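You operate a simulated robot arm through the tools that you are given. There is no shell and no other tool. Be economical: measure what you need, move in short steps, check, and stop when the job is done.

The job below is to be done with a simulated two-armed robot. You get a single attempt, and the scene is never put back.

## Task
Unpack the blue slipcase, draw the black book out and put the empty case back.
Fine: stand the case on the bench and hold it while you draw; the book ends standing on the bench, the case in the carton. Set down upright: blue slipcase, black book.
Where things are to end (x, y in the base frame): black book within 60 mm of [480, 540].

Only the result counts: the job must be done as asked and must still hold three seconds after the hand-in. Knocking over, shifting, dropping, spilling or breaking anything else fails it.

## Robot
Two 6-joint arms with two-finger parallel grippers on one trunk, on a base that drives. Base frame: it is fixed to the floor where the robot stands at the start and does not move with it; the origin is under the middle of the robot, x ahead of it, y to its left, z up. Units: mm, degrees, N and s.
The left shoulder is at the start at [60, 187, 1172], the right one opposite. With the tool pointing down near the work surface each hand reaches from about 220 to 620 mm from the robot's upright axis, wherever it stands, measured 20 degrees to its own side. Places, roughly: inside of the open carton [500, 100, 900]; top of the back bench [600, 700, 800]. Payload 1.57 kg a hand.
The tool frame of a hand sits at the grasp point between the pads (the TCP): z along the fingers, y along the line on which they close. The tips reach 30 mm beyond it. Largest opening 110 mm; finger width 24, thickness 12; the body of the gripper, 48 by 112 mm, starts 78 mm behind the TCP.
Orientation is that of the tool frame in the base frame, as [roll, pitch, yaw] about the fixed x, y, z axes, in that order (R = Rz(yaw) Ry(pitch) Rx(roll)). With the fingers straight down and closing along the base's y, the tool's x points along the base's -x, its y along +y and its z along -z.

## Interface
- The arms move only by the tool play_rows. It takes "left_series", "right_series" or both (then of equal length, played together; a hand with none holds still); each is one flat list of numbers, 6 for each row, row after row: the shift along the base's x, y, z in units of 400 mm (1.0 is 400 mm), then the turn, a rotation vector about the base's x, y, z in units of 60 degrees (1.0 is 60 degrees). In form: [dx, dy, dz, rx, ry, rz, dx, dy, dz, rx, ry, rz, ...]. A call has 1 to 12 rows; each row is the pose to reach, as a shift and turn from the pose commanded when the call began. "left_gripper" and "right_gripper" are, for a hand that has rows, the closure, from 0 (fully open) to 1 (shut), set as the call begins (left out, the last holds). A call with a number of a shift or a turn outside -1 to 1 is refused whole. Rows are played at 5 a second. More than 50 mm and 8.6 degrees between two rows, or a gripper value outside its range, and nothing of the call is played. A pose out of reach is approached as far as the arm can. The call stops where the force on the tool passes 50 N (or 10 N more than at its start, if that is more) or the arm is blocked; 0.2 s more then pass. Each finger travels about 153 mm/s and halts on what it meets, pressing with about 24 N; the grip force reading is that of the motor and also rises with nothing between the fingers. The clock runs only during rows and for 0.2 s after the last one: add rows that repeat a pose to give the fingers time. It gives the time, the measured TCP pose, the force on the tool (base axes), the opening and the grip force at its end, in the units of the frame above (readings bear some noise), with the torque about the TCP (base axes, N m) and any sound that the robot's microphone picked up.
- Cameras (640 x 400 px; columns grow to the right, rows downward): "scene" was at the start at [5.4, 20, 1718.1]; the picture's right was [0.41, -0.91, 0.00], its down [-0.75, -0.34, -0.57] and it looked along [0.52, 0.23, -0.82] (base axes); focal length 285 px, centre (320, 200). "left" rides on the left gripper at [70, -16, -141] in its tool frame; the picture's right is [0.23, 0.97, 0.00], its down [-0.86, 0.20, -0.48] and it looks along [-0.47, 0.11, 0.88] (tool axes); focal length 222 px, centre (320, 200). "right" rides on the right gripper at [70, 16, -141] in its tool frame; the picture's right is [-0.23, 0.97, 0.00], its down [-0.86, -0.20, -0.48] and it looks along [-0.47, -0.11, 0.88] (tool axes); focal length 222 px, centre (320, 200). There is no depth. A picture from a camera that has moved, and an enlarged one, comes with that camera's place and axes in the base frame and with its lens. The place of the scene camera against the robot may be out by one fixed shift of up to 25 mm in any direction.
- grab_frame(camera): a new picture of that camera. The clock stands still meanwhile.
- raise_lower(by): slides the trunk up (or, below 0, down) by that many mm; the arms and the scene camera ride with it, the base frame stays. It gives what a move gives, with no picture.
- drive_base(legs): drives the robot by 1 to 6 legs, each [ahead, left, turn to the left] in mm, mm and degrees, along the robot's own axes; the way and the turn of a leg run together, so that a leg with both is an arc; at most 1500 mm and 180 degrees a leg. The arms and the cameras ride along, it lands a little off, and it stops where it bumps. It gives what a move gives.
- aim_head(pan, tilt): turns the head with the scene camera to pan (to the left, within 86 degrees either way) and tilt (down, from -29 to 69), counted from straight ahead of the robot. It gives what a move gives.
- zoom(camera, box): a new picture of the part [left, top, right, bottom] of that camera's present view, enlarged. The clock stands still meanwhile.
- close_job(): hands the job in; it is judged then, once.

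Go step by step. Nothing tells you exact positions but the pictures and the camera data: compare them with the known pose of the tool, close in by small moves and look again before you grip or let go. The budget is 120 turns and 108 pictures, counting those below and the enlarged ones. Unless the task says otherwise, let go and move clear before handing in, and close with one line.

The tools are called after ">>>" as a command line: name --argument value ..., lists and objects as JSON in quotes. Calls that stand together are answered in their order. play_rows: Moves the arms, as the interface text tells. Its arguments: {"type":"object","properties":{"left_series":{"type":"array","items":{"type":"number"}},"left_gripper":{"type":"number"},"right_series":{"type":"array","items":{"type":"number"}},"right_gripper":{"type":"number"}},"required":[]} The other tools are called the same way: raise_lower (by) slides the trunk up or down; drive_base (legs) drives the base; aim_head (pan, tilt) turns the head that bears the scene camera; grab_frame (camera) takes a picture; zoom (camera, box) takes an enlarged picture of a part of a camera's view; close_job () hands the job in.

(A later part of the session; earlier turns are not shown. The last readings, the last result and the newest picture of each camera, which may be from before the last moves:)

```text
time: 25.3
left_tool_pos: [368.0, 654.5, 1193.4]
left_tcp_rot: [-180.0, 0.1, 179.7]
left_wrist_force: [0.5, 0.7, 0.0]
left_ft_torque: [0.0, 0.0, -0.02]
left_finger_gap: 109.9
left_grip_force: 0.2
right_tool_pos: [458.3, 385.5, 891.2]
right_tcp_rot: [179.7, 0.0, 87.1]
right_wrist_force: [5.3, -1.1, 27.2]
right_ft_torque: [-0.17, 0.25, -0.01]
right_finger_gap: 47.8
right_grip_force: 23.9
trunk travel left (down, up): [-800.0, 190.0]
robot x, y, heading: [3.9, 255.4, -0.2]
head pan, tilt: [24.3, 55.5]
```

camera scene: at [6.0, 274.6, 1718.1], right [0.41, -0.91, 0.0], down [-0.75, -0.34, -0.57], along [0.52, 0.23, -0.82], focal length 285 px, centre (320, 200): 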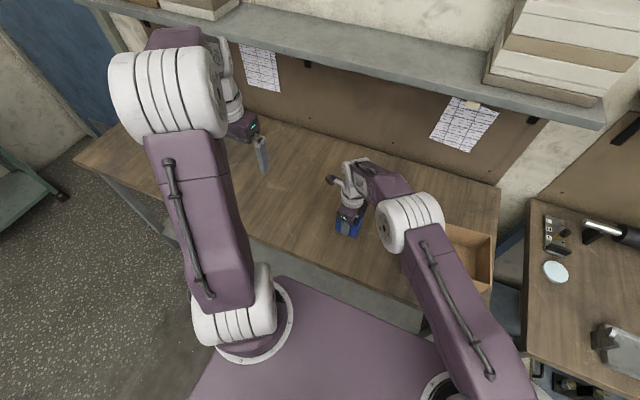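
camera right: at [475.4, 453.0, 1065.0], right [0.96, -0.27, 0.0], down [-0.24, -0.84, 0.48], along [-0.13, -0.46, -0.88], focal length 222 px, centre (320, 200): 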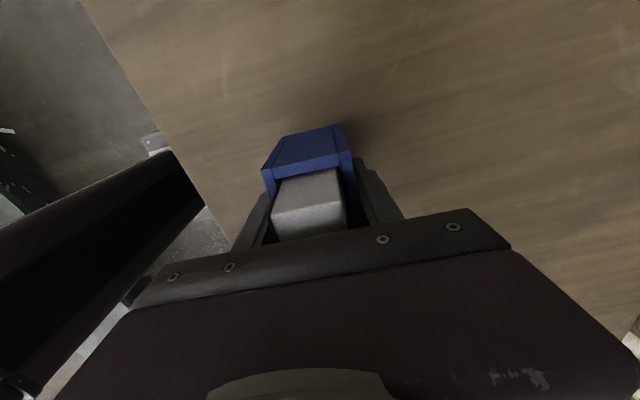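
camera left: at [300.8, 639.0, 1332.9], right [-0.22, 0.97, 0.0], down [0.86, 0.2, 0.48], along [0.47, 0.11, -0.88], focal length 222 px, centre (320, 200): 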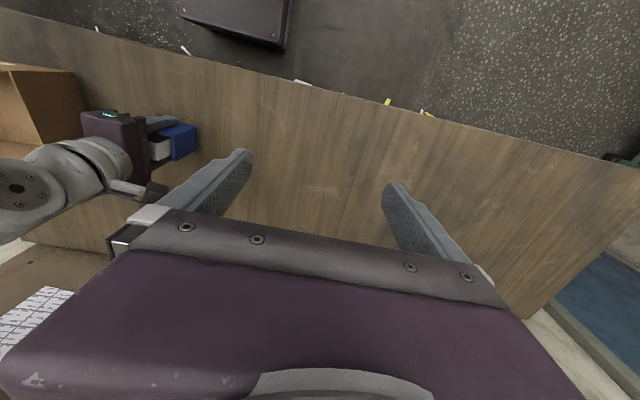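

The case stands on the bench (27 N press). I relieve the press, open, and rise clear.

>>> play_rows --right_series '[0, 0, 0.006, 0, 0, 0, 0, 0, 0.006, 0, 0, 0]'

>>> play_rows --right_series '[0, 0, 0, 0, 0, 0, 0, 0, 0, 0, 0, 0, 0, 0, 0.05, 0, 0, 0, 0, 0, 0.12, 0, 0, 0, 0, 0, 0.22, 0, 0, 0, 0, 0, 0.32, 0, 0, 0, 0, 0, 0.4, 0, 0, 0, 0, 0, 0.4, 0, 0, 0]' --right_gripper 0.23

>>> grab_frame --camera "right"

>>> zoom --camera "scene" --box '[288, 180, 448, 280]'

```text
time: 25.9
left_tool_pos: [369.5, 654.3, 1192.7]
left_tcp_rot: [179.9, -0.1, 179.7]
left_wrist_force: [0.6, 0.0, 0.2]
left_ft_torque: [-0.04, 0.04, 0.0]
left_finger_gap: 109.9
left_grip_force: 0.1
right_tool_pos: [459.9, 385.1, 889.3]
right_tcp_rot: [179.8, 0.2, 87.2]
right_wrist_force: [3.2, 2.7, 15.4]
right_ft_torque: [0.46, -0.06, -0.09]
right_finger_gap: 47.5
right_grip_force: 24.0
trunk travel left (down, up): [-800.0, 190.0]
robot x, y, heading: [-2.0, 255.4, -0.2]
head pan, tilt: [24.3, 55.5]
```

```text
time: 27.7
left_tool_pos: [369.8, 654.4, 1192.6]
left_tcp_rot: [180.0, 0.0, 179.7]
left_wrist_force: [0.4, 0.2, 0.1]
left_ft_torque: [0.0, 0.01, 0.0]
left_finger_gap: 110.1
left_grip_force: 0.0
right_tool_pos: [460.9, 383.8, 1052.9]
right_tcp_rot: [179.9, 0.4, 87.2]
right_wrist_force: [-0.1, -0.6, 0.0]
right_ft_torque: [-0.03, 0.0, -0.02]
right_finger_gap: 84.8
right_grip_force: 0.0
trunk travel left (down, up): [-800.0, 190.0]
robot x, y, heading: [-4.1, 255.8, -0.2]
head pan, tilt: [24.3, 55.5]
```

```text
70 pictures are left
camera right: at [480.6, 453.1, 1193.9], right [0.96, -0.27, 0.0], down [-0.24, -0.84, 0.48], along [-0.13, -0.46, -0.88], focal length 222 px, centre (320, 200)
```

right: 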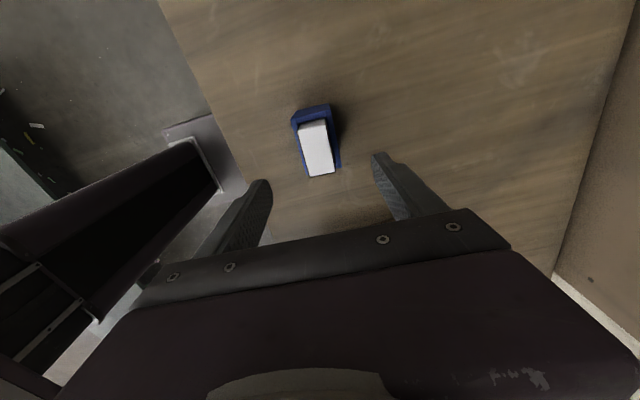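

```text
4.00 times, centred on (368, 230) of scene
camera zoom: at [6.4, 274.7, 1718.1], right [0.41, -0.91, 0.0], down [-0.75, -0.34, -0.57], along [0.52, 0.23, -0.82], focal length 1140 px, centre (128, 80)
```

zoom: 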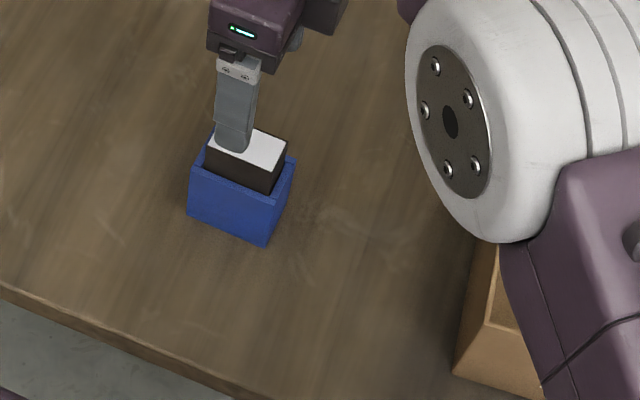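

Case stands upright near (460, 384) with its rim at ~911 and the book top at ~950. I tilt the right hand 40° above it and descend to regrip its −y end.

>>> play_rows --right_series '[0, -0.01, 0, 0.133, -0.006, 0, 0, -0.02, 0, 0.266, -0.012, 0, 0, -0.03, 0, 0.4, -0.018, 0, 0, -0.04, 0, 0.533, -0.024, 0, 0, -0.05, 0, 0.666, -0.03, 0, 0, -0.05, -0.1, 0.666, -0.03, 0, 0, -0.05, -0.2, 0.666, -0.03, 0, 0, -0.05, -0.26, 0.666, -0.03, 0, 0, -0.05, -0.26, 0.666, -0.03, 0]'

>>> grab_frame --camera "right"

>>> zoom --camera "scene" --box '[288, 180, 448, 280]'

```text
time: 29.7
left_tool_pos: [369.9, 654.0, 1192.6]
left_tcp_rot: [180.0, 0.0, 179.6]
left_wrist_force: [0.0, -0.4, 0.2]
left_ft_torque: [0.0, 0.0, 0.0]
left_finger_gap: 110.0
left_grip_force: 0.0
right_tool_pos: [460.4, 364.9, 946.9]
right_tcp_rot: [-179.9, -39.8, 87.2]
right_wrist_force: [0.6, 0.7, 0.7]
right_ft_torque: [-0.03, -0.01, -0.03]
right_finger_gap: 84.6
right_grip_force: 0.0
trunk travel left (down, up): [-800.0, 190.0]
robot x, y, heading: [-0.3, 250.8, -0.2]
head pan, tilt: [24.3, 55.5]
```

```text
68 pictures are left
camera right: at [474.8, 327.0, 1099.0], right [0.96, -0.22, -0.15], down [-0.25, -0.95, -0.18], along [-0.1, 0.21, -0.97], focal length 222 px, centre (320, 200)
```

right: 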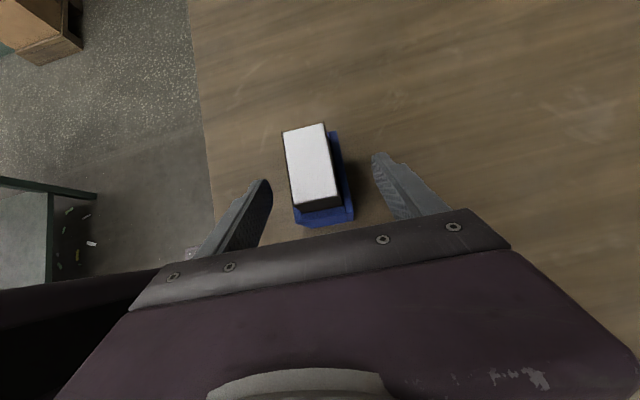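

```text
4.00 times, centred on (368, 230) of scene
camera zoom: at [5.9, 274.9, 1718.1], right [0.41, -0.91, 0.0], down [-0.75, -0.34, -0.57], along [0.52, 0.23, -0.82], focal length 1140 px, centre (128, 80)
```

zoom: 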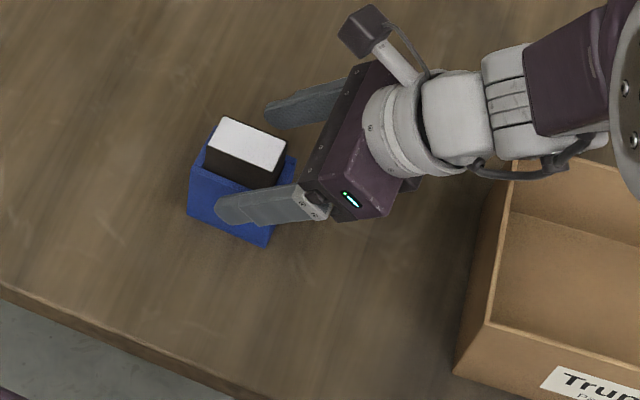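

Clear of the carton so far. I go down the remaining 58 mm gently.

>>> play_rows --right_series '[0, 0, -0.05, 0, 0, 0, 0, 0, -0.1, 0, 0, 0, 0, 0, -0.145, 0, 0, 0, 0, 0, -0.145, 0, 0, 0]'

>>> zoom --camera "scene" --box '[288, 180, 448, 280]'

```text
time: 30.7
left_tool_pos: [370.6, 654.4, 1192.7]
left_tcp_rot: [180.0, -0.1, 179.8]
left_wrist_force: [0.3, 1.2, 0.2]
left_ft_torque: [-0.04, 0.02, 0.01]
left_finger_gap: 110.1
left_grip_force: 0.1
right_tool_pos: [460.2, 365.4, 889.1]
right_tcp_rot: [-179.9, -39.8, 87.1]
right_wrist_force: [0.4, -0.5, -0.5]
right_ft_torque: [-0.02, 0.04, 0.0]
right_finger_gap: 84.8
right_grip_force: 0.1
trunk travel left (down, up): [-800.0, 190.0]
robot x, y, heading: [-1.2, 256.7, -0.2]
head pan, tilt: [24.3, 55.5]
```

```text
4.00 times, centred on (368, 230) of scene
camera zoom: at [6.1, 274.5, 1718.1], right [0.41, -0.91, 0.0], down [-0.75, -0.34, -0.57], along [0.52, 0.23, -0.82], focal length 1140 px, centre (128, 80)
```

zoom: 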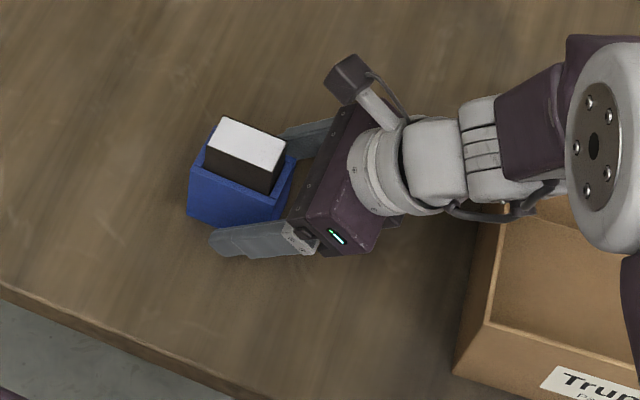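

No contact. I close on the case and begin turning the left hand so its fingers close along x, with its camera on the outer side.

>>> play_rows --right_series '[0, 0, 0, 0, 0, 0, 0, 0, 0, 0, 0, 0, 0, 0, 0, 0, 0, 0, 0, 0, 0, 0, 0, 0, 0, 0, 0, 0, 0, 0, 0, 0, 0, 0, 0, 0, 0, 0, 0, 0, 0, 0]' --left_series '[0, 0, 0, 0, 0, -0.125, 0, 0, 0, 0, 0, -0.25, 0, 0, 0, 0, 0, -0.375, 0, 0, 0, 0, 0, -0.5, 0, 0, 0, 0, 0, -0.625, 0, 0, 0, 0, 0, -0.75, 0, 0, 0, 0, 0, -0.75]' --right_gripper 1.0 --left_gripper 0.36

>>> play_rows --left_series '[0, 0, 0, 0, 0, -0.125, 0, 0, 0, 0, 0, -0.25, 0, 0, 0, 0, 0, -0.375, 0, 0, 0, 0, 0, -0.5, 0, 0, 0, 0, 0, -0.625, 0, 0, 0, 0, 0, -0.79, 0, 0, 0, 0, 0, -0.79]'

>>> grab_frame --camera "scene"

>>> grab_frame --camera "left"

```text
time: 32.3
left_tool_pos: [370.3, 655.6, 1191.5]
left_tcp_rot: [180.0, 0.0, 134.6]
left_wrist_force: [-0.1, 0.0, -0.6]
left_ft_torque: [0.02, -0.01, 0.01]
left_finger_gap: 70.2
left_grip_force: 0.0
right_tool_pos: [460.6, 366.1, 887.9]
right_tcp_rot: [-179.9, -39.8, 87.2]
right_wrist_force: [-0.2, -0.3, -1.5]
right_ft_torque: [0.02, 0.03, 0.03]
right_finger_gap: 47.3
right_grip_force: 24.1
trunk travel left (down, up): [-800.0, 190.0]
robot x, y, heading: [1.3, 253.9, -0.4]
head pan, tilt: [24.3, 55.5]
```

```text
refused: row 6 steps farther than a row can; nothing moved
```

```text
65 pictures are left
camera scene: at [6.2, 274.6, 1718.1], right [0.41, -0.91, 0.0], down [-0.75, -0.34, -0.57], along [0.52, 0.23, -0.82], focal length 285 px, centre (320, 200)
```

scene: 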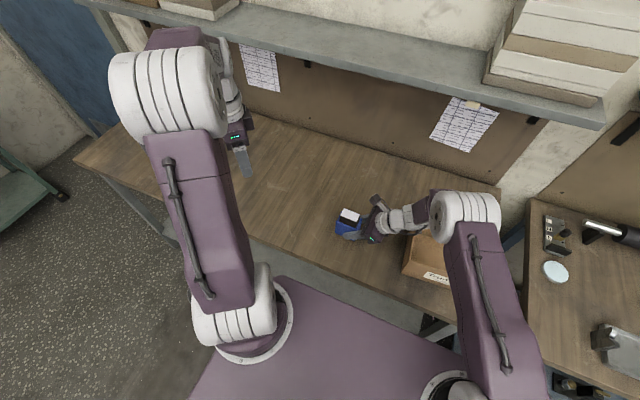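

```text
64 pictures are left
camera left: at [310.4, 693.4, 1332.2], right [0.53, 0.85, 0.0], down [0.74, -0.47, 0.48], along [0.4, -0.26, -0.88], focal length 222 px, centre (320, 200)
```

left: 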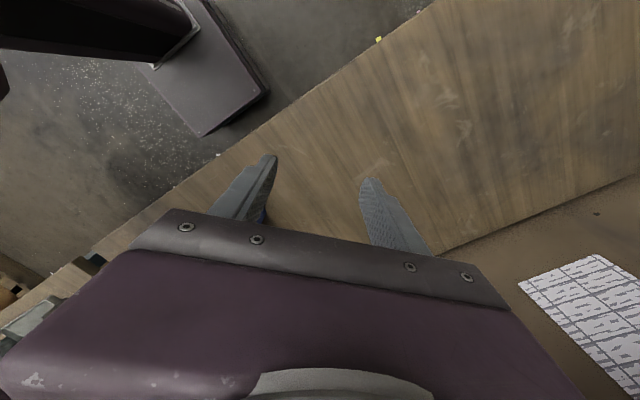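

The case is held at 47.3 mm. I finish the left spin while moving toward the book.

>>> play_rows --left_series '[0.037, -0.05, 0, 0, 0, -0.133, 0.075, -0.1, 0, 0, 0, -0.266, 0.112, -0.17, 0, 0, 0, -0.399, 0.15, -0.25, 0, 0, 0, -0.532, 0.19, -0.33, 0, 0, 0, -0.665, 0.225, -0.4, 0, 0, 0, -0.797, 0.225, -0.46, 0, 0, 0, -0.797, 0.225, -0.46, 0, 0, 0, -0.797]'

>>> grab_frame --camera "scene"

>>> grab_frame --camera "left"

```text
time: 34.1
left_tool_pos: [460.1, 468.9, 1194.6]
left_tcp_rot: [-179.9, 0.0, 86.9]
left_wrist_force: [0.4, 0.5, -0.2]
left_ft_torque: [-0.01, 0.0, -0.04]
left_finger_gap: 70.2
left_grip_force: 0.0
right_tool_pos: [461.0, 365.8, 888.3]
right_tcp_rot: [-179.8, -39.9, 87.2]
right_wrist_force: [-0.5, -1.1, -0.3]
right_ft_torque: [0.0, 0.05, 0.0]
right_finger_gap: 47.2
right_grip_force: 24.0
trunk travel left (down, up): [-800.0, 190.0]
robot x, y, heading: [2.6, 252.4, -0.3]
head pan, tilt: [24.3, 55.5]
```

```text
63 pictures are left
camera scene: at [6.3, 274.9, 1718.1], right [0.41, -0.91, 0.0], down [-0.75, -0.34, -0.57], along [0.52, 0.23, -0.82], focal length 285 px, centre (320, 200)
```

scene: 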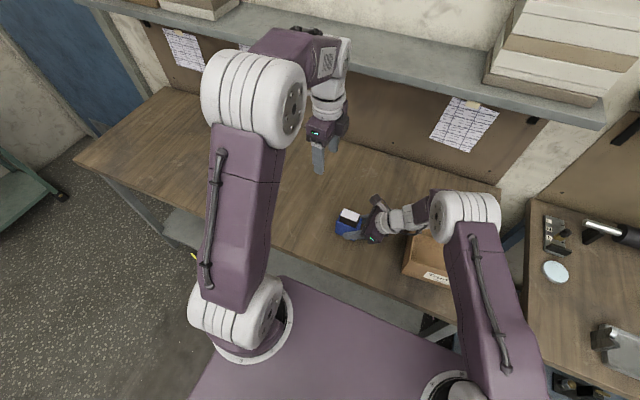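

```text
62 pictures are left
camera left: at [448.1, 539.7, 1334.1], right [0.98, 0.17, 0.0], down [0.15, -0.86, 0.48], along [0.08, -0.47, -0.88], focal length 222 px, centre (320, 200)
```

left: 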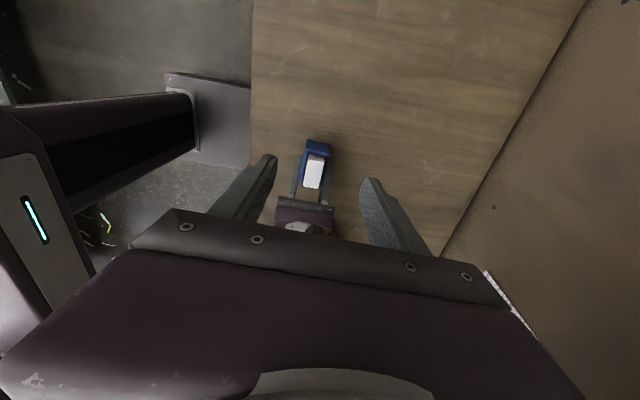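

The orientation is reachable. I tilt the left hand 20° away from the right one and hover above the book.

>>> play_rows --left_series '[0, -0.03, -0.08, -0.111, 0.005, 0, 0, -0.06, -0.16, -0.222, 0.01, 0, 0, -0.1, -0.24, -0.333, 0.015, 0, 0, -0.14, -0.32, -0.333, 0.015, 0, 0, -0.172, -0.38, -0.333, 0.015, 0, 0, -0.172, -0.38, -0.333, 0.015, 0]'

>>> grab_frame --camera "left"

>>> zoom --camera "scene" --box '[288, 140, 448, 260]'

>>> zoom --camera "left" --box '[270, 70, 366, 190]'

>>> zoom --camera "right" --box '[220, 60, 420, 240]'

```text
time: 35.5
left_tool_pos: [460.0, 402.5, 1039.3]
left_tcp_rot: [179.8, 20.0, 86.9]
left_wrist_force: [0.2, 0.0, 0.4]
left_ft_torque: [-0.01, 0.02, 0.02]
left_finger_gap: 70.5
left_grip_force: 0.1
right_tool_pos: [460.3, 366.2, 889.3]
right_tcp_rot: [-179.9, -39.7, 87.3]
right_wrist_force: [0.7, 0.3, 0.1]
right_ft_torque: [0.01, 0.03, 0.0]
right_finger_gap: 47.5
right_grip_force: 23.6
trunk travel left (down, up): [-800.0, 190.0]
robot x, y, heading: [-0.3, 256.6, -0.4]
head pan, tilt: [24.3, 55.5]
```

```text
61 pictures are left
camera left: at [450.0, 518.3, 1147.9], right [0.98, 0.16, -0.07], down [0.16, -0.65, 0.74], along [0.07, -0.74, -0.67], focal length 222 px, centre (320, 200)
```

left: 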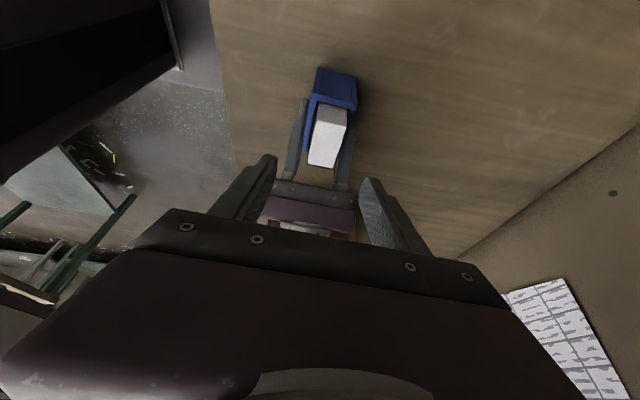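

```text
3.33 times, centred on (368, 200) of scene
camera zoom: at [6.0, 274.8, 1718.1], right [0.41, -0.91, 0.0], down [-0.75, -0.34, -0.57], along [0.52, 0.23, -0.82], focal length 950 px, centre (160, 200)
```

zoom: 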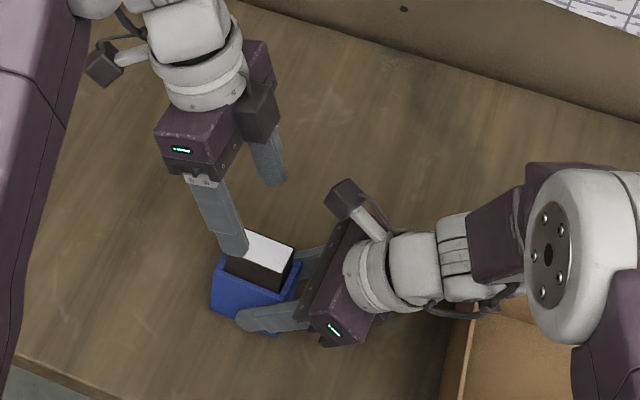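

```text
3.33 times, centred on (318, 130) of left
camera zoom: at [450.0, 518.3, 1147.9], right [0.98, 0.16, -0.07], down [0.16, -0.65, 0.74], along [0.07, -0.74, -0.67], focal length 740 px, centre (327, 433)
```

zoom: 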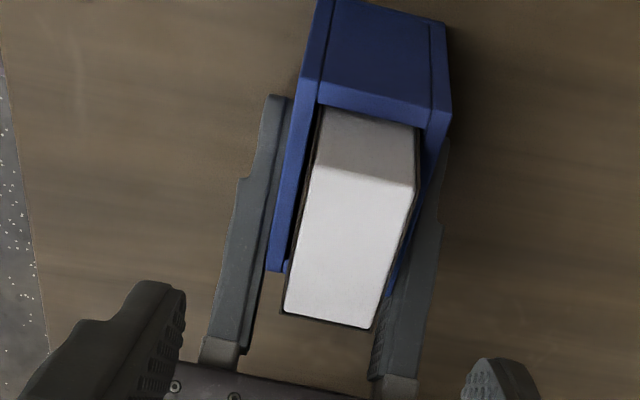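

```text
2.22 times, centred on (320, 150) of right
camera zoom: at [475.7, 328.1, 1041.6], right [0.96, -0.22, -0.15], down [-0.25, -0.95, -0.18], along [-0.1, 0.21, -0.97], focal length 494 px, centre (320, 311)
```

zoom: 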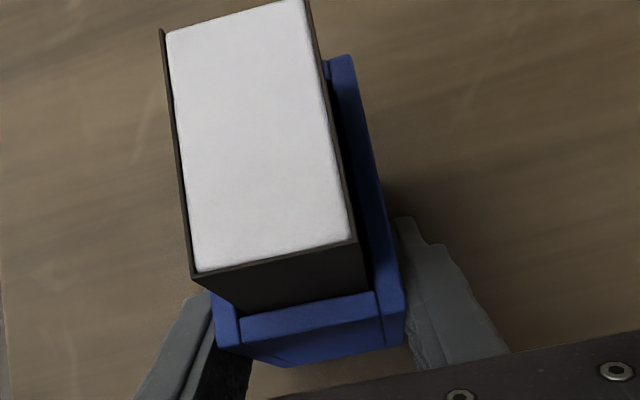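

Book top centre ≈ (463, 382), z ≈ 953. I bring the left fingers around its exposed top, keeping the tips just above the case rim.

>>> play_rows --left_series '[0.007, -0.02, -0.08, 0, 0, 0, 0.007, -0.034, -0.16, 0, 0, 0, 0.007, -0.034, -0.2, 0, 0, 0, 0.007, -0.034, -0.215, 0, 0, 0, 0.007, -0.034, -0.215, 0, 0, 0]'

>>> zoom --camera "right" --box '[180, 20, 460, 240]'

>>> zoom --camera "scene" --box '[308, 160, 436, 260]'

>>> grab_frame --camera "left"

```text
time: 36.7
left_tool_pos: [462.3, 388.6, 953.6]
left_tcp_rot: [179.7, 19.9, 86.9]
left_wrist_force: [-0.8, -0.9, 0.2]
left_ft_torque: [0.01, 0.05, -0.01]
left_finger_gap: 70.3
left_grip_force: 0.1
right_tool_pos: [460.2, 364.3, 888.4]
right_tcp_rot: [-179.9, -39.8, 87.2]
right_wrist_force: [0.6, 0.5, 0.2]
right_ft_torque: [0.02, -0.04, 0.0]
right_finger_gap: 47.2
right_grip_force: 23.7
trunk travel left (down, up): [-800.0, 190.0]
robot x, y, heading: [2.4, 253.6, -0.3]
head pan, tilt: [24.3, 55.5]
```

```text
1.82 times, centred on (320, 130) of right
camera zoom: at [475.9, 328.0, 1041.6], right [0.96, -0.22, -0.15], down [-0.25, -0.95, -0.18], along [-0.1, 0.21, -0.97], focal length 404 px, centre (320, 327)
```

zoom: 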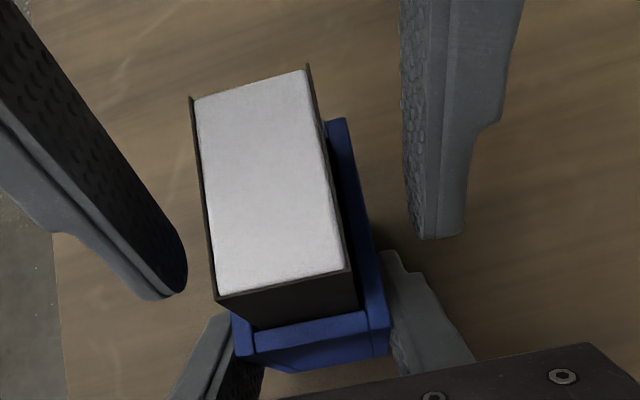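

```text
4.00 times, centred on (372, 210) of scene
camera zoom: at [6.3, 274.6, 1718.1], right [0.41, -0.91, 0.0], down [-0.75, -0.34, -0.57], along [0.52, 0.23, -0.82], focal length 1140 px, centre (112, 160)
```

zoom: 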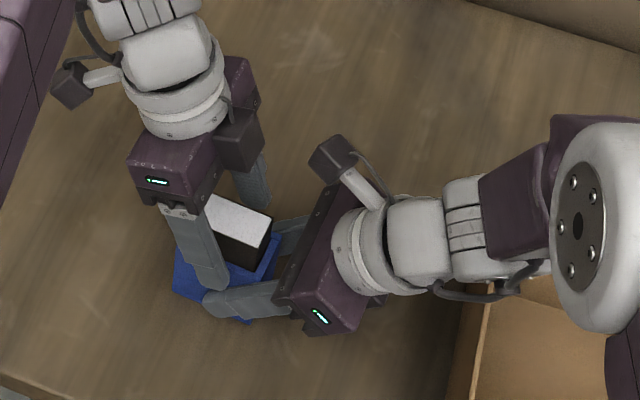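

```text
55 pictures are left
camera left: at [452.8, 503.1, 1061.9], right [0.98, 0.16, -0.07], down [0.16, -0.65, 0.74], along [0.07, -0.74, -0.67], focal length 222 px, centre (320, 200)
```

left: 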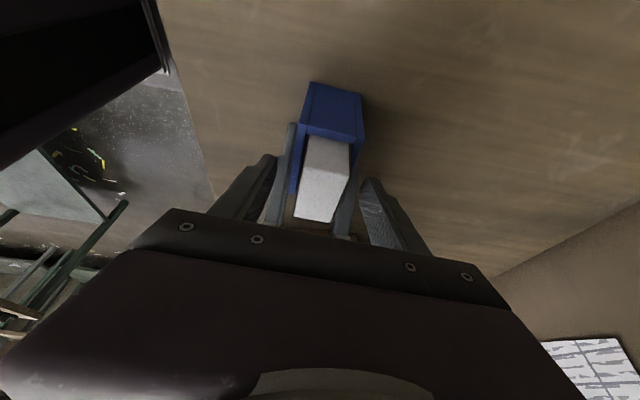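

Left fingers straddle the book top. I close on it.

>>> play_rows --left_series '[0, 0, 0, 0, 0, 0, 0, 0, 0, 0, 0, 0, 0, 0, 0, 0, 0, 0]' --left_gripper 1.0

>>> zoom --camera "right" --box '[180, 20, 460, 240]'

```text
time: 37.5
left_tool_pos: [463.0, 388.9, 954.0]
left_tcp_rot: [179.9, 20.0, 86.9]
left_wrist_force: [-3.2, 0.5, 0.0]
left_ft_torque: [0.0, 0.11, -0.01]
left_finger_gap: 46.9
left_grip_force: 23.9
right_tool_pos: [461.1, 365.5, 889.3]
right_tcp_rot: [-179.9, -39.9, 87.1]
right_wrist_force: [2.5, -0.6, 0.5]
right_ft_torque: [0.0, 0.06, -0.06]
right_finger_gap: 47.4
right_grip_force: 23.7
trunk travel left (down, up): [-800.0, 190.0]
robot x, y, heading: [-0.6, 256.7, -0.4]
head pan, tilt: [24.3, 55.5]
```

```text
1.82 times, centred on (320, 130) of right
camera zoom: at [476.1, 327.9, 1041.6], right [0.96, -0.22, -0.15], down [-0.25, -0.95, -0.18], along [-0.1, 0.21, -0.97], focal length 404 px, centre (320, 327)
```

zoom: 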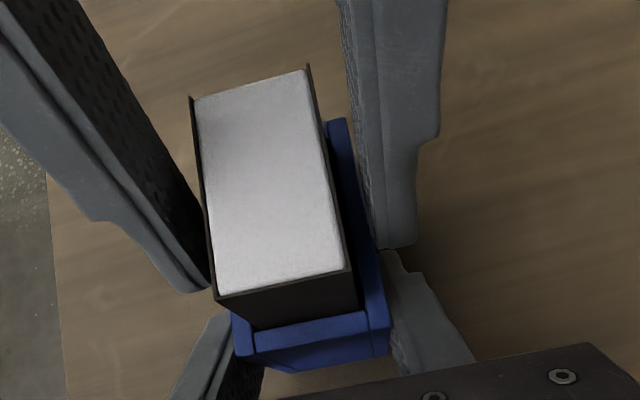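

Gap 46.9 means the tips caught the case walls, so the rim is higher than I thought. I open, raise 11 mm, and retry.

>>> play_rows --left_series '[0, 0, 0, 0, 0, 0, 0, 0, 0, 0, 0, 0, 0, 0, 0.028, 0, 0, 0, 0, 0, 0.028, 0, 0, 0]' --left_gripper 0.4

>>> play_rows --left_series '[0, 0, 0, 0, 0, 0, 0, 0, 0, 0, 0, 0, 0, 0, 0, 0, 0, 0]' --left_gripper 1.0

>>> zoom --camera "right" --box '[180, 20, 460, 240]'

```text
time: 38.5
left_tool_pos: [461.9, 388.1, 965.3]
left_tcp_rot: [179.8, 20.0, 86.9]
left_wrist_force: [0.0, 0.4, -0.4]
left_ft_torque: [0.0, 0.01, -0.05]
left_finger_gap: 66.2
left_grip_force: 0.1
right_tool_pos: [460.6, 365.4, 888.9]
right_tcp_rot: [-179.9, -39.8, 87.2]
right_wrist_force: [-0.5, 1.4, 0.0]
right_ft_torque: [0.04, 0.01, 0.04]
right_finger_gap: 47.8
right_grip_force: 24.1
trunk travel left (down, up): [-800.0, 190.0]
robot x, y, heading: [-2.7, 254.5, -0.2]
head pan, tilt: [24.3, 55.5]
```

```text
time: 39.3
left_tool_pos: [462.4, 388.2, 965.9]
left_tcp_rot: [179.8, 20.0, 87.0]
left_wrist_force: [-0.4, 0.8, 2.4]
left_ft_torque: [0.0, -0.01, 0.05]
left_finger_gap: 30.4
left_grip_force: 23.8
right_tool_pos: [460.3, 365.5, 887.8]
right_tcp_rot: [-179.9, -39.8, 87.1]
right_wrist_force: [0.3, 0.3, -0.9]
right_ft_torque: [0.02, 0.03, -0.04]
right_finger_gap: 47.8
right_grip_force: 24.0
trunk travel left (down, up): [-800.0, 190.0]
robot x, y, heading: [0.5, 253.2, -0.5]
head pan, tilt: [24.3, 55.5]
```

```text
1.82 times, centred on (320, 130) of right
camera zoom: at [475.8, 328.0, 1041.6], right [0.96, -0.22, -0.15], down [-0.25, -0.95, -0.18], along [-0.1, 0.21, -0.97], focal length 404 px, centre (320, 327)
```

zoom: 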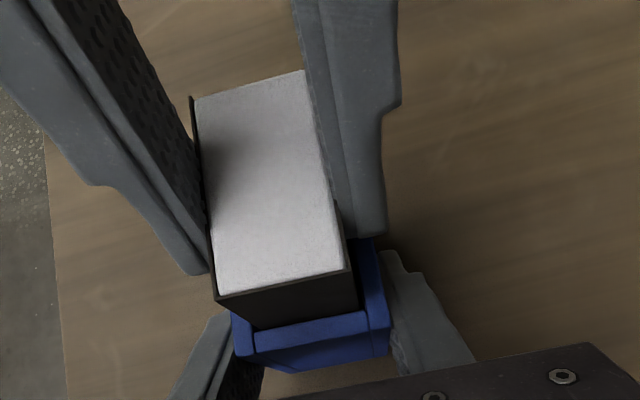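

Book gripped at 30.4 mm. I draw it slowly upward.

>>> play_rows --left_series '[0, 0, 0.02, 0, 0, 0, 0, 0, 0.05, 0, 0, 0, 0, 0, 0.08, 0, 0, 0, 0, 0, 0.12, 0, 0, 0, 0, 0, 0.12, 0, 0, 0]'

>>> grab_frame --camera "right"

>>> zoom --camera "scene" --box '[308, 150, 436, 250]'

```text
time: 40.5
left_tool_pos: [461.0, 387.5, 1015.0]
left_tcp_rot: [179.9, 20.0, 86.9]
left_wrist_force: [0.6, -0.7, -1.5]
left_ft_torque: [0.0, 0.01, 0.01]
left_finger_gap: 30.2
left_grip_force: 24.3
right_tool_pos: [460.5, 367.2, 890.0]
right_tcp_rot: [-179.9, -39.8, 87.1]
right_wrist_force: [-0.7, 0.5, -0.2]
right_ft_torque: [0.01, -0.02, 0.03]
right_finger_gap: 47.8
right_grip_force: 24.1
trunk travel left (down, up): [-800.0, 190.0]
robot x, y, heading: [2.1, 251.2, -0.2]
head pan, tilt: [24.3, 55.5]
```

```text
52 pictures are left
camera right: at [475.9, 328.0, 1041.5], right [0.96, -0.22, -0.15], down [-0.25, -0.95, -0.18], along [-0.1, 0.21, -0.97], focal length 222 px, centre (320, 200)
```

right: 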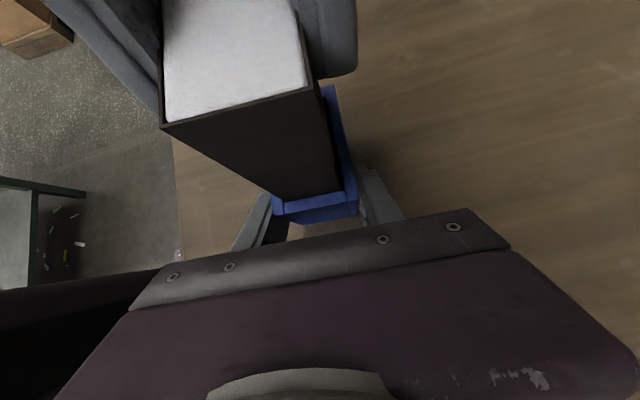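

```text
4.00 times, centred on (372, 200) of scene
camera zoom: at [6.4, 274.5, 1718.1], right [0.41, -0.91, 0.0], down [-0.75, -0.34, -0.57], along [0.52, 0.23, -0.82], focal length 1140 px, centre (112, 200)
```

zoom: 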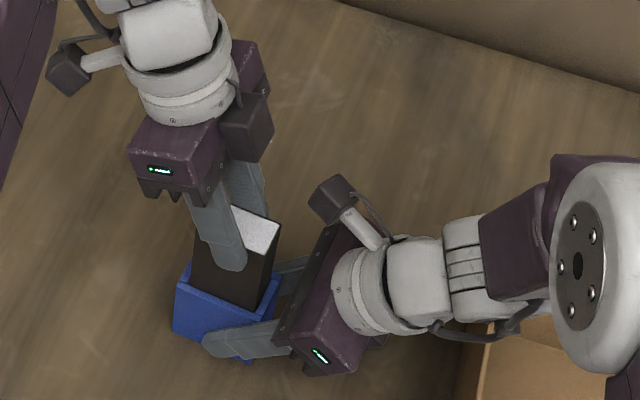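

It slides freely. I keep drawing until the book is fully out.

>>> play_rows --left_series '[0, 0, 0.05, 0, 0, 0, 0, 0, 0.1, 0, 0, 0, 0, 0, 0.15, 0, 0, 0, 0, 0, 0.2, 0, 0, 0, 0, 0, 0.25, 0, 0, 0, 0, 0, 0.32, 0, 0, 0, 0, 0, 0.32, 0, 0, 0]'

>>> grab_frame --camera "right"

>>> zoom --camera "scene" --box '[288, 120, 448, 240]'

```text
time: 42.1
left_tool_pos: [460.4, 388.3, 1142.6]
left_tcp_rot: [179.9, 19.9, 86.9]
left_wrist_force: [-0.1, 0.0, -1.4]
left_ft_torque: [0.02, 0.01, -0.01]
left_finger_gap: 30.5
left_grip_force: 23.9
right_tool_pos: [461.4, 366.3, 889.1]
right_tcp_rot: [-179.9, -39.8, 87.1]
right_wrist_force: [0.1, -0.2, 0.8]
right_ft_torque: [-0.01, 0.02, 0.02]
right_finger_gap: 47.8
right_grip_force: 24.0
trunk travel left (down, up): [-800.0, 190.0]
robot x, y, heading: [0.6, 255.1, -0.3]
head pan, tilt: [24.3, 55.5]
```

```text
50 pictures are left
camera right: at [476.0, 328.0, 1041.5], right [0.96, -0.22, -0.15], down [-0.25, -0.95, -0.18], along [-0.1, 0.21, -0.97], focal length 222 px, centre (320, 200)
```

right: 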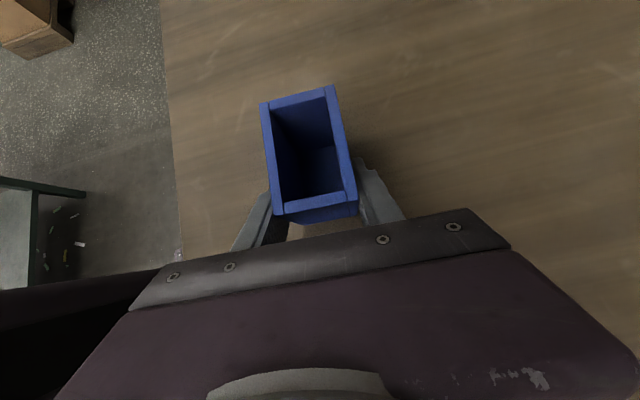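

```text
3.33 times, centred on (368, 180) of scene
camera zoom: at [6.6, 274.6, 1718.1], right [0.41, -0.91, 0.0], down [-0.75, -0.34, -0.57], along [0.52, 0.23, -0.82], focal length 950 px, centre (160, 267)
```

zoom: 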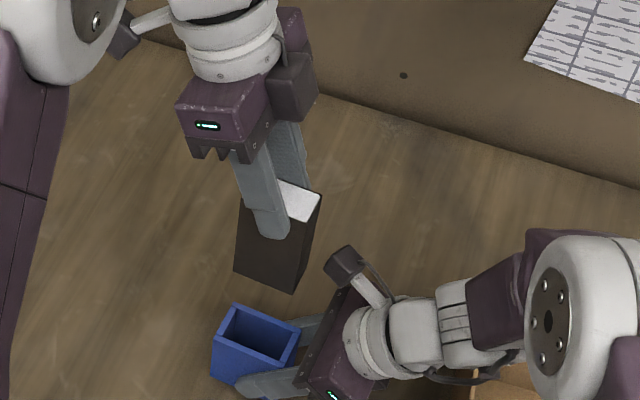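

Book is fully out. I move it to (480, 540) and lower most of the way.

>>> play_rows --left_series '[0.01, 0.1, 0, 0, 0, 0, 0.03, 0.2, 0, 0, 0, 0, 0.045, 0.3, 0, 0, 0, 0, 0.047, 0.392, 0, 0, 0, 0, 0.047, 0.392, -0.1, 0, 0, 0, 0.047, 0.392, -0.2, 0, 0, 0, 0.047, 0.392, -0.3, 0, 0, 0, 0.047, 0.392, -0.4, 0, 0, 0, 0.047, 0.392, -0.42, 0, 0, 0, 0.047, 0.392, -0.42, 0, 0, 0]'

>>> grab_frame --camera "left"

>>> zoom --camera "scene" --box '[208, 120, 368, 240]'

```text
time: 44.3
left_tool_pos: [480.0, 543.7, 975.8]
left_tcp_rot: [179.8, 20.0, 86.8]
left_wrist_force: [-0.7, 0.2, -1.7]
left_ft_torque: [0.0, 0.01, 0.02]
left_finger_gap: 30.3
left_grip_force: 24.4
right_tool_pos: [461.6, 366.0, 888.5]
right_tcp_rot: [-179.9, -39.8, 87.2]
right_wrist_force: [-0.3, -0.2, 0.3]
right_ft_torque: [0.05, -0.05, -0.03]
right_finger_gap: 47.5
right_grip_force: 24.3
trunk travel left (down, up): [-800.0, 190.0]
robot x, y, heading: [1.7, 258.0, -0.5]
head pan, tilt: [24.3, 55.5]
```

```text
48 pictures are left
camera left: at [470.9, 658.2, 1082.9], right [0.98, 0.16, -0.07], down [0.16, -0.65, 0.74], along [0.07, -0.74, -0.67], focal length 222 px, centre (320, 200)
```

left: 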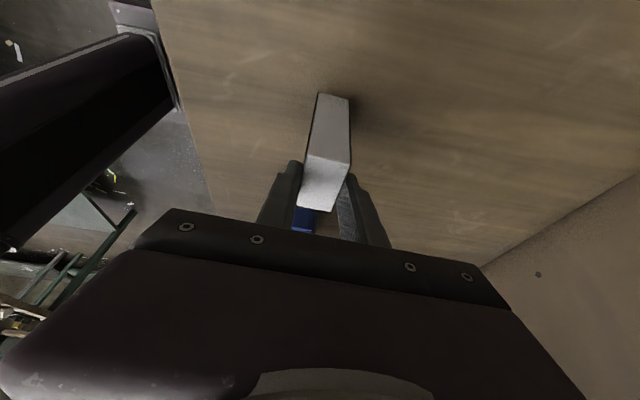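

```text
3.33 times, centred on (288, 180) of scene
camera zoom: at [6.3, 274.7, 1718.1], right [0.41, -0.91, 0.0], down [-0.75, -0.34, -0.57], along [0.52, 0.23, -0.82], focal length 950 px, centre (427, 267)
```

zoom: 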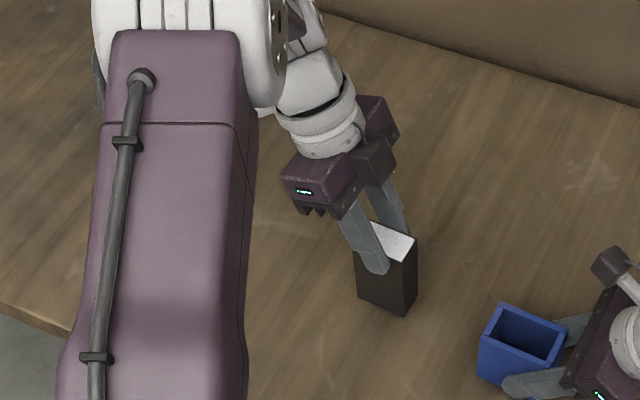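

I lower the book gently until contact shows.

>>> play_rows --left_series '[0, 0, -0.01, 0, 0, 0, 0, 0, -0.02, 0, 0, 0, 0, 0, -0.02, 0, 0, 0]'

>>> play_rows --left_series '[0, 0, -0.006, 0, 0, 0, 0, 0, -0.01, 0, 0, 0, 0, 0, -0.01, 0, 0, 0]'

```text
time: 45.1
left_tool_pos: [481.6, 543.6, 967.4]
left_tcp_rot: [179.8, 20.0, 86.9]
left_wrist_force: [0.5, 0.1, -1.3]
left_ft_torque: [0.03, -0.02, -0.05]
left_finger_gap: 30.1
left_grip_force: 23.7
right_tool_pos: [460.3, 365.9, 888.1]
right_tcp_rot: [-179.9, -39.8, 87.3]
right_wrist_force: [0.3, -0.8, 0.6]
right_ft_torque: [0.02, -0.02, -0.02]
right_finger_gap: 47.3
right_grip_force: 23.6
trunk travel left (down, up): [-800.0, 190.0]
robot x, y, heading: [-1.4, 253.9, -0.1]
head pan, tilt: [24.3, 55.5]
```

```text
time: 45.9
left_tool_pos: [482.2, 544.4, 962.6]
left_tcp_rot: [179.8, 20.1, 86.8]
left_wrist_force: [0.1, -0.1, -1.0]
left_ft_torque: [-0.03, 0.01, 0.02]
left_finger_gap: 30.2
left_grip_force: 24.0
right_tool_pos: [462.3, 365.6, 888.4]
right_tcp_rot: [-179.9, -39.8, 87.2]
right_wrist_force: [-1.2, -0.4, -0.3]
right_ft_torque: [0.05, 0.01, -0.01]
right_finger_gap: 47.5
right_grip_force: 24.1
trunk travel left (down, up): [-800.0, 190.0]
robot x, y, heading: [-1.6, 253.1, -0.3]
head pan, tilt: [24.3, 55.5]
```

>>> play_rows --left_series '[0, 0, -0.004, 0, 0, 0, 0, 0, -0.006, 0, 0, 0, 0, 0, -0.006, 0, 0, 0]'

>>> play_rows --left_series '[0, 0, -0.003, 0, 0, 0, 0, 0, -0.005, 0, 0, 0, 0, 0, -0.005, 0, 0, 0]'

```text
time: 46.7
left_tool_pos: [481.2, 545.1, 959.4]
left_tcp_rot: [179.9, 20.0, 86.9]
left_wrist_force: [0.1, -0.5, -1.0]
left_ft_torque: [-0.05, -0.01, 0.0]
left_finger_gap: 30.5
left_grip_force: 24.0
right_tool_pos: [461.2, 365.5, 889.0]
right_tcp_rot: [-180.0, -39.8, 87.2]
right_wrist_force: [0.3, -0.8, -0.3]
right_ft_torque: [-0.01, -0.01, 0.0]
right_finger_gap: 47.3
right_grip_force: 24.4
trunk travel left (down, up): [-800.0, 190.0]
robot x, y, heading: [0.9, 256.9, -0.2]
head pan, tilt: [24.3, 55.5]
```

```text
time: 47.5
left_tool_pos: [480.9, 545.2, 958.0]
left_tcp_rot: [179.7, 20.1, 87.0]
left_wrist_force: [0.2, -0.1, 8.1]
left_ft_torque: [-0.01, 0.2, -0.02]
left_finger_gap: 30.2
left_grip_force: 23.9
right_tool_pos: [459.9, 366.0, 890.2]
right_tcp_rot: [180.0, -39.8, 87.2]
right_wrist_force: [0.5, 0.4, -0.2]
right_ft_torque: [0.02, -0.02, -0.02]
right_finger_gap: 47.3
right_grip_force: 23.4
trunk travel left (down, up): [-800.0, 190.0]
robot x, y, heading: [-0.2, 253.5, -0.5]
head pan, tilt: [24.3, 55.5]
```

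The book touches the bench (8 N). I open the left hand and rise clear.

>>> play_rows --left_series '[0, 0, 0, 0, 0, 0, 0, 0, 0, 0, 0, 0, 0, 0.005, 0.03, 0, 0, 0, 0, 0.02, 0.08, 0, 0, 0, 0, 0.04, 0.16, 0, 0, 0, 0, 0.06, 0.26, 0, 0, 0, 0, 0.1, 0.36, 0, 0, 0, 0, 0.1, 0.45, 0, 0, 0, 0, 0.1, 0.45, 0, 0, 0]' --left_gripper 0.4

>>> grab_frame --camera "left"

>>> grab_frame --camera "scene"

```text
time: 49.5
left_tool_pos: [482.1, 584.6, 1138.6]
left_tcp_rot: [179.7, 20.0, 86.9]
left_wrist_force: [-0.6, 0.2, 0.3]
left_ft_torque: [0.01, 0.02, 0.04]
left_finger_gap: 66.2
left_grip_force: 0.0
right_tool_pos: [460.6, 366.3, 888.3]
right_tcp_rot: [-179.9, -39.8, 87.2]
right_wrist_force: [-0.5, 0.1, -0.2]
right_ft_torque: [0.05, -0.02, 0.0]
right_finger_gap: 47.6
right_grip_force: 23.6
trunk travel left (down, up): [-800.0, 190.0]
robot x, y, heading: [2.1, 252.9, -0.4]
head pan, tilt: [24.3, 55.5]
```

```text
46 pictures are left
camera left: at [472.4, 699.6, 1246.0], right [0.98, 0.16, -0.08], down [0.16, -0.65, 0.74], along [0.07, -0.74, -0.67], focal length 222 px, centre (320, 200)
```

left: 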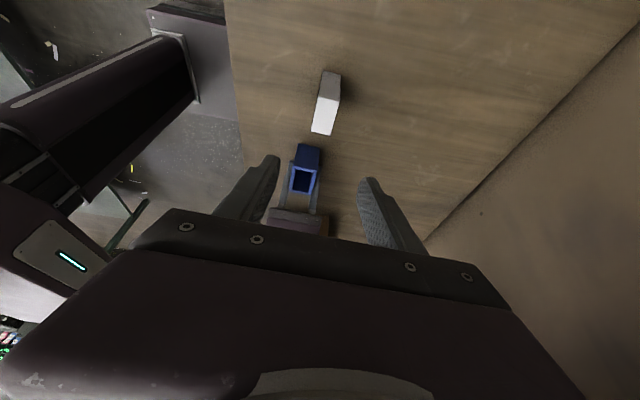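

```text
45 pictures are left
camera scene: at [6.5, 274.6, 1718.1], right [0.41, -0.91, 0.0], down [-0.75, -0.34, -0.57], along [0.52, 0.23, -0.82], focal length 285 px, centre (320, 200)
```

scene: 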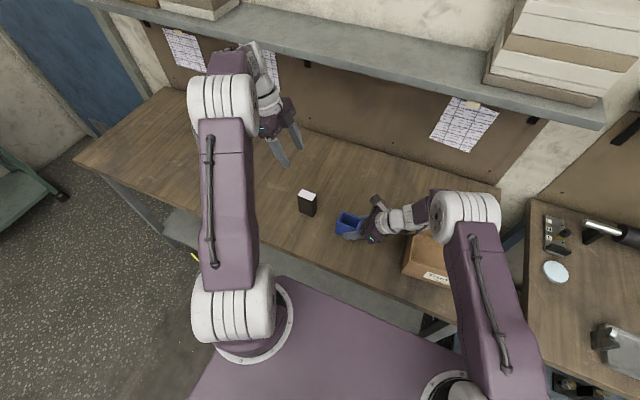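

The book stands at ≈ (481, 539). Next I release the case, straighten the right hand vertical above it, and regrip it to carry it back.

>>> play_rows --right_series '[0, 0, 0, 0, 0, 0, 0, 0, 0, 0, 0, 0, 0, 0, 0.05, 0, 0, 0, 0, 0, 0.15, 0, 0, 0, 0, 0, 0.25, 0, 0, 0, 0, 0.01, 0.33, -0.133, 0.006, 0, 0, 0.02, 0.33, -0.266, 0.012, 0, 0, 0.03, 0.33, -0.4, 0.018, 0, 0, 0.04, 0.33, -0.533, 0.024, 0, 0, 0.05, 0.33, -0.666, 0.03, 0, 0, 0.05, 0.33, -0.666, 0.03, 0]' --right_gripper 0.23

>>> grab_frame --camera "right"

>>> zoom --camera "right" --box '[270, 90, 370, 190]'

>>> zoom --camera "scene" --box '[278, 170, 406, 260]'

```text
time: 51.9
left_tool_pos: [482.2, 583.8, 1138.0]
left_tcp_rot: [179.9, 20.0, 86.9]
left_wrist_force: [0.4, -0.3, -0.1]
left_ft_torque: [-0.03, 0.05, 0.02]
left_finger_gap: 65.9
left_grip_force: 0.0
right_tool_pos: [460.5, 386.1, 1019.4]
right_tcp_rot: [179.8, 0.4, 87.2]
right_wrist_force: [-0.2, 0.2, 0.0]
right_ft_torque: [-0.02, 0.02, 0.01]
right_finger_gap: 85.0
right_grip_force: 0.0
trunk travel left (down, up): [-800.0, 190.0]
robot x, y, heading: [1.9, 255.1, -0.3]
head pan, tilt: [24.3, 55.5]
```

```text
44 pictures are left
camera right: at [479.1, 455.2, 1160.8], right [0.96, -0.27, 0.0], down [-0.24, -0.84, 0.48], along [-0.13, -0.47, -0.88], focal length 222 px, centre (320, 200)
```

right: 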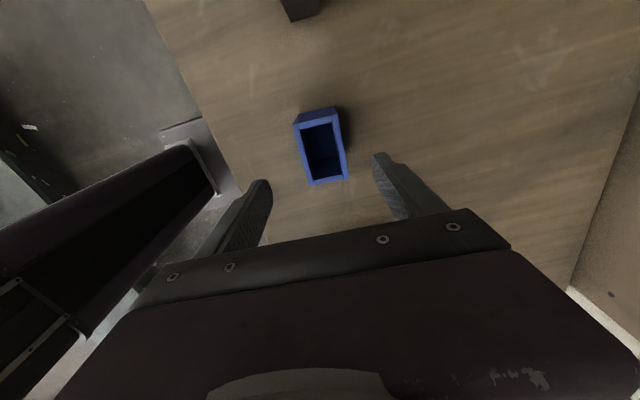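

```text
4.00 times, centred on (320, 140) of right
camera zoom: at [479.1, 455.2, 1160.8], right [0.96, -0.27, 0.0], down [-0.24, -0.84, 0.48], along [-0.13, -0.47, -0.88], focal length 888 px, centre (320, 440)
```

zoom: 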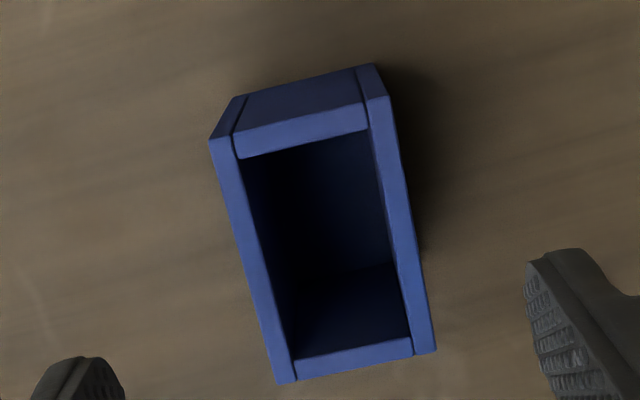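

```text
4.44 times, centred on (342, 215) of scene
camera zoom: at [6.3, 273.8, 1718.1], right [0.41, -0.91, 0.0], down [-0.75, -0.34, -0.57], along [0.52, 0.23, -0.82], focal length 1266 px, centre (222, 133)
```

zoom: 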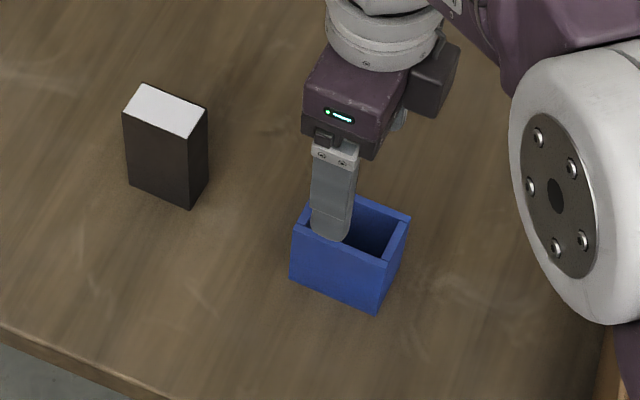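

Both the book and the case stand upright. I descend on the case centre (462, 384) and grip.

>>> play_rows --right_series '[0.004, -0.004, -0.1, 0, 0, 0, 0.004, -0.004, -0.2, 0, 0, 0, 0.004, -0.004, -0.28, 0, 0, 0, 0.004, -0.004, -0.32, 0, 0, 0, 0.004, -0.004, -0.32, 0, 0, 0]'

>>> play_rows --right_series '[0, 0, 0, 0, 0, 0, 0, 0, 0, 0, 0, 0, 0, 0, 0, 0, 0, 0, 0, 0, 0.02, 0, 0, 0, 0, 0, 0.06, 0, 0, 0, 0, 0, 0.15, 0, 0, 0, 0, 0, 0.25, 0, 0, 0, 0, 0, 0.35, 0, 0, 0, 0, 0, 0.45, 0, 0, 0, 0, 0, 0.5, 0, 0, 0, 0, 0, 0.5, 0, 0, 0]' --right_gripper 1.0

>>> grab_frame --camera "scene"

>>> grab_frame --camera "right"

```text
time: 53.1
left_tool_pos: [481.1, 585.4, 1137.4]
left_tcp_rot: [179.8, 20.1, 87.0]
left_wrist_force: [0.1, -0.4, -0.3]
left_ft_torque: [-0.04, 0.0, 0.02]
left_finger_gap: 65.9
left_grip_force: 0.1
right_tool_pos: [460.7, 383.7, 894.5]
right_tcp_rot: [179.8, 0.2, 87.2]
right_wrist_force: [0.5, -0.4, -0.3]
right_ft_torque: [0.02, -0.01, -0.02]
right_finger_gap: 84.5
right_grip_force: 0.1
trunk travel left (down, up): [-800.0, 190.0]
robot x, y, heading: [-0.4, 254.6, -0.3]
head pan, tilt: [24.3, 55.5]
```

```text
time: 55.5
left_tool_pos: [483.0, 584.0, 1136.9]
left_tcp_rot: [179.8, 20.0, 87.0]
left_wrist_force: [-0.4, 0.0, -0.3]
left_ft_torque: [0.0, -0.01, 0.02]
left_finger_gap: 66.0
left_grip_force: 0.1
right_tool_pos: [461.2, 382.8, 1093.3]
right_tcp_rot: [179.9, 0.2, 87.3]
right_wrist_force: [-0.6, 0.1, -1.3]
right_ft_torque: [-0.05, -0.02, -0.02]
right_finger_gap: 47.4
right_grip_force: 23.6
trunk travel left (down, up): [-800.0, 190.0]
robot x, y, heading: [-2.0, 252.1, -0.4]
head pan, tilt: [24.3, 55.5]
```

```text
41 pictures are left
camera scene: at [6.5, 274.7, 1718.1], right [0.41, -0.91, 0.0], down [-0.75, -0.34, -0.57], along [0.52, 0.23, -0.82], focal length 285 px, centre (320, 200)
```

scene: 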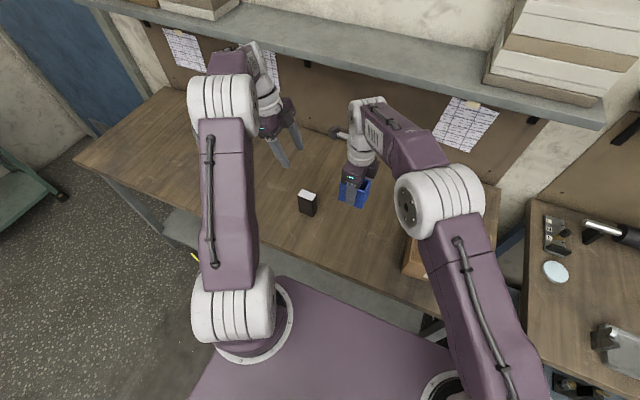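

```text
40 pictures are left
camera right: at [480.1, 451.7, 1234.2], right [0.96, -0.27, 0.0], down [-0.24, -0.84, 0.48], along [-0.13, -0.46, -0.88], focal length 222 px, centre (320, 200)
```

right: 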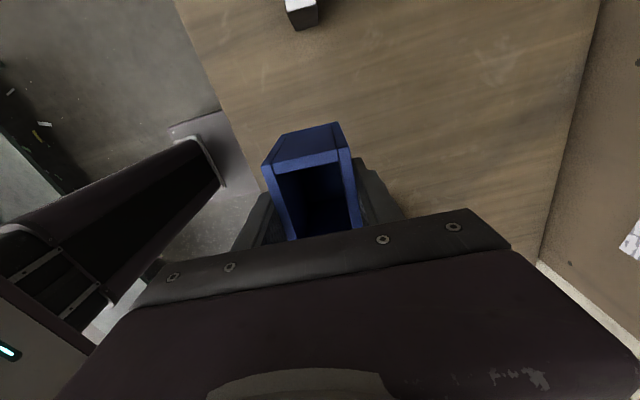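

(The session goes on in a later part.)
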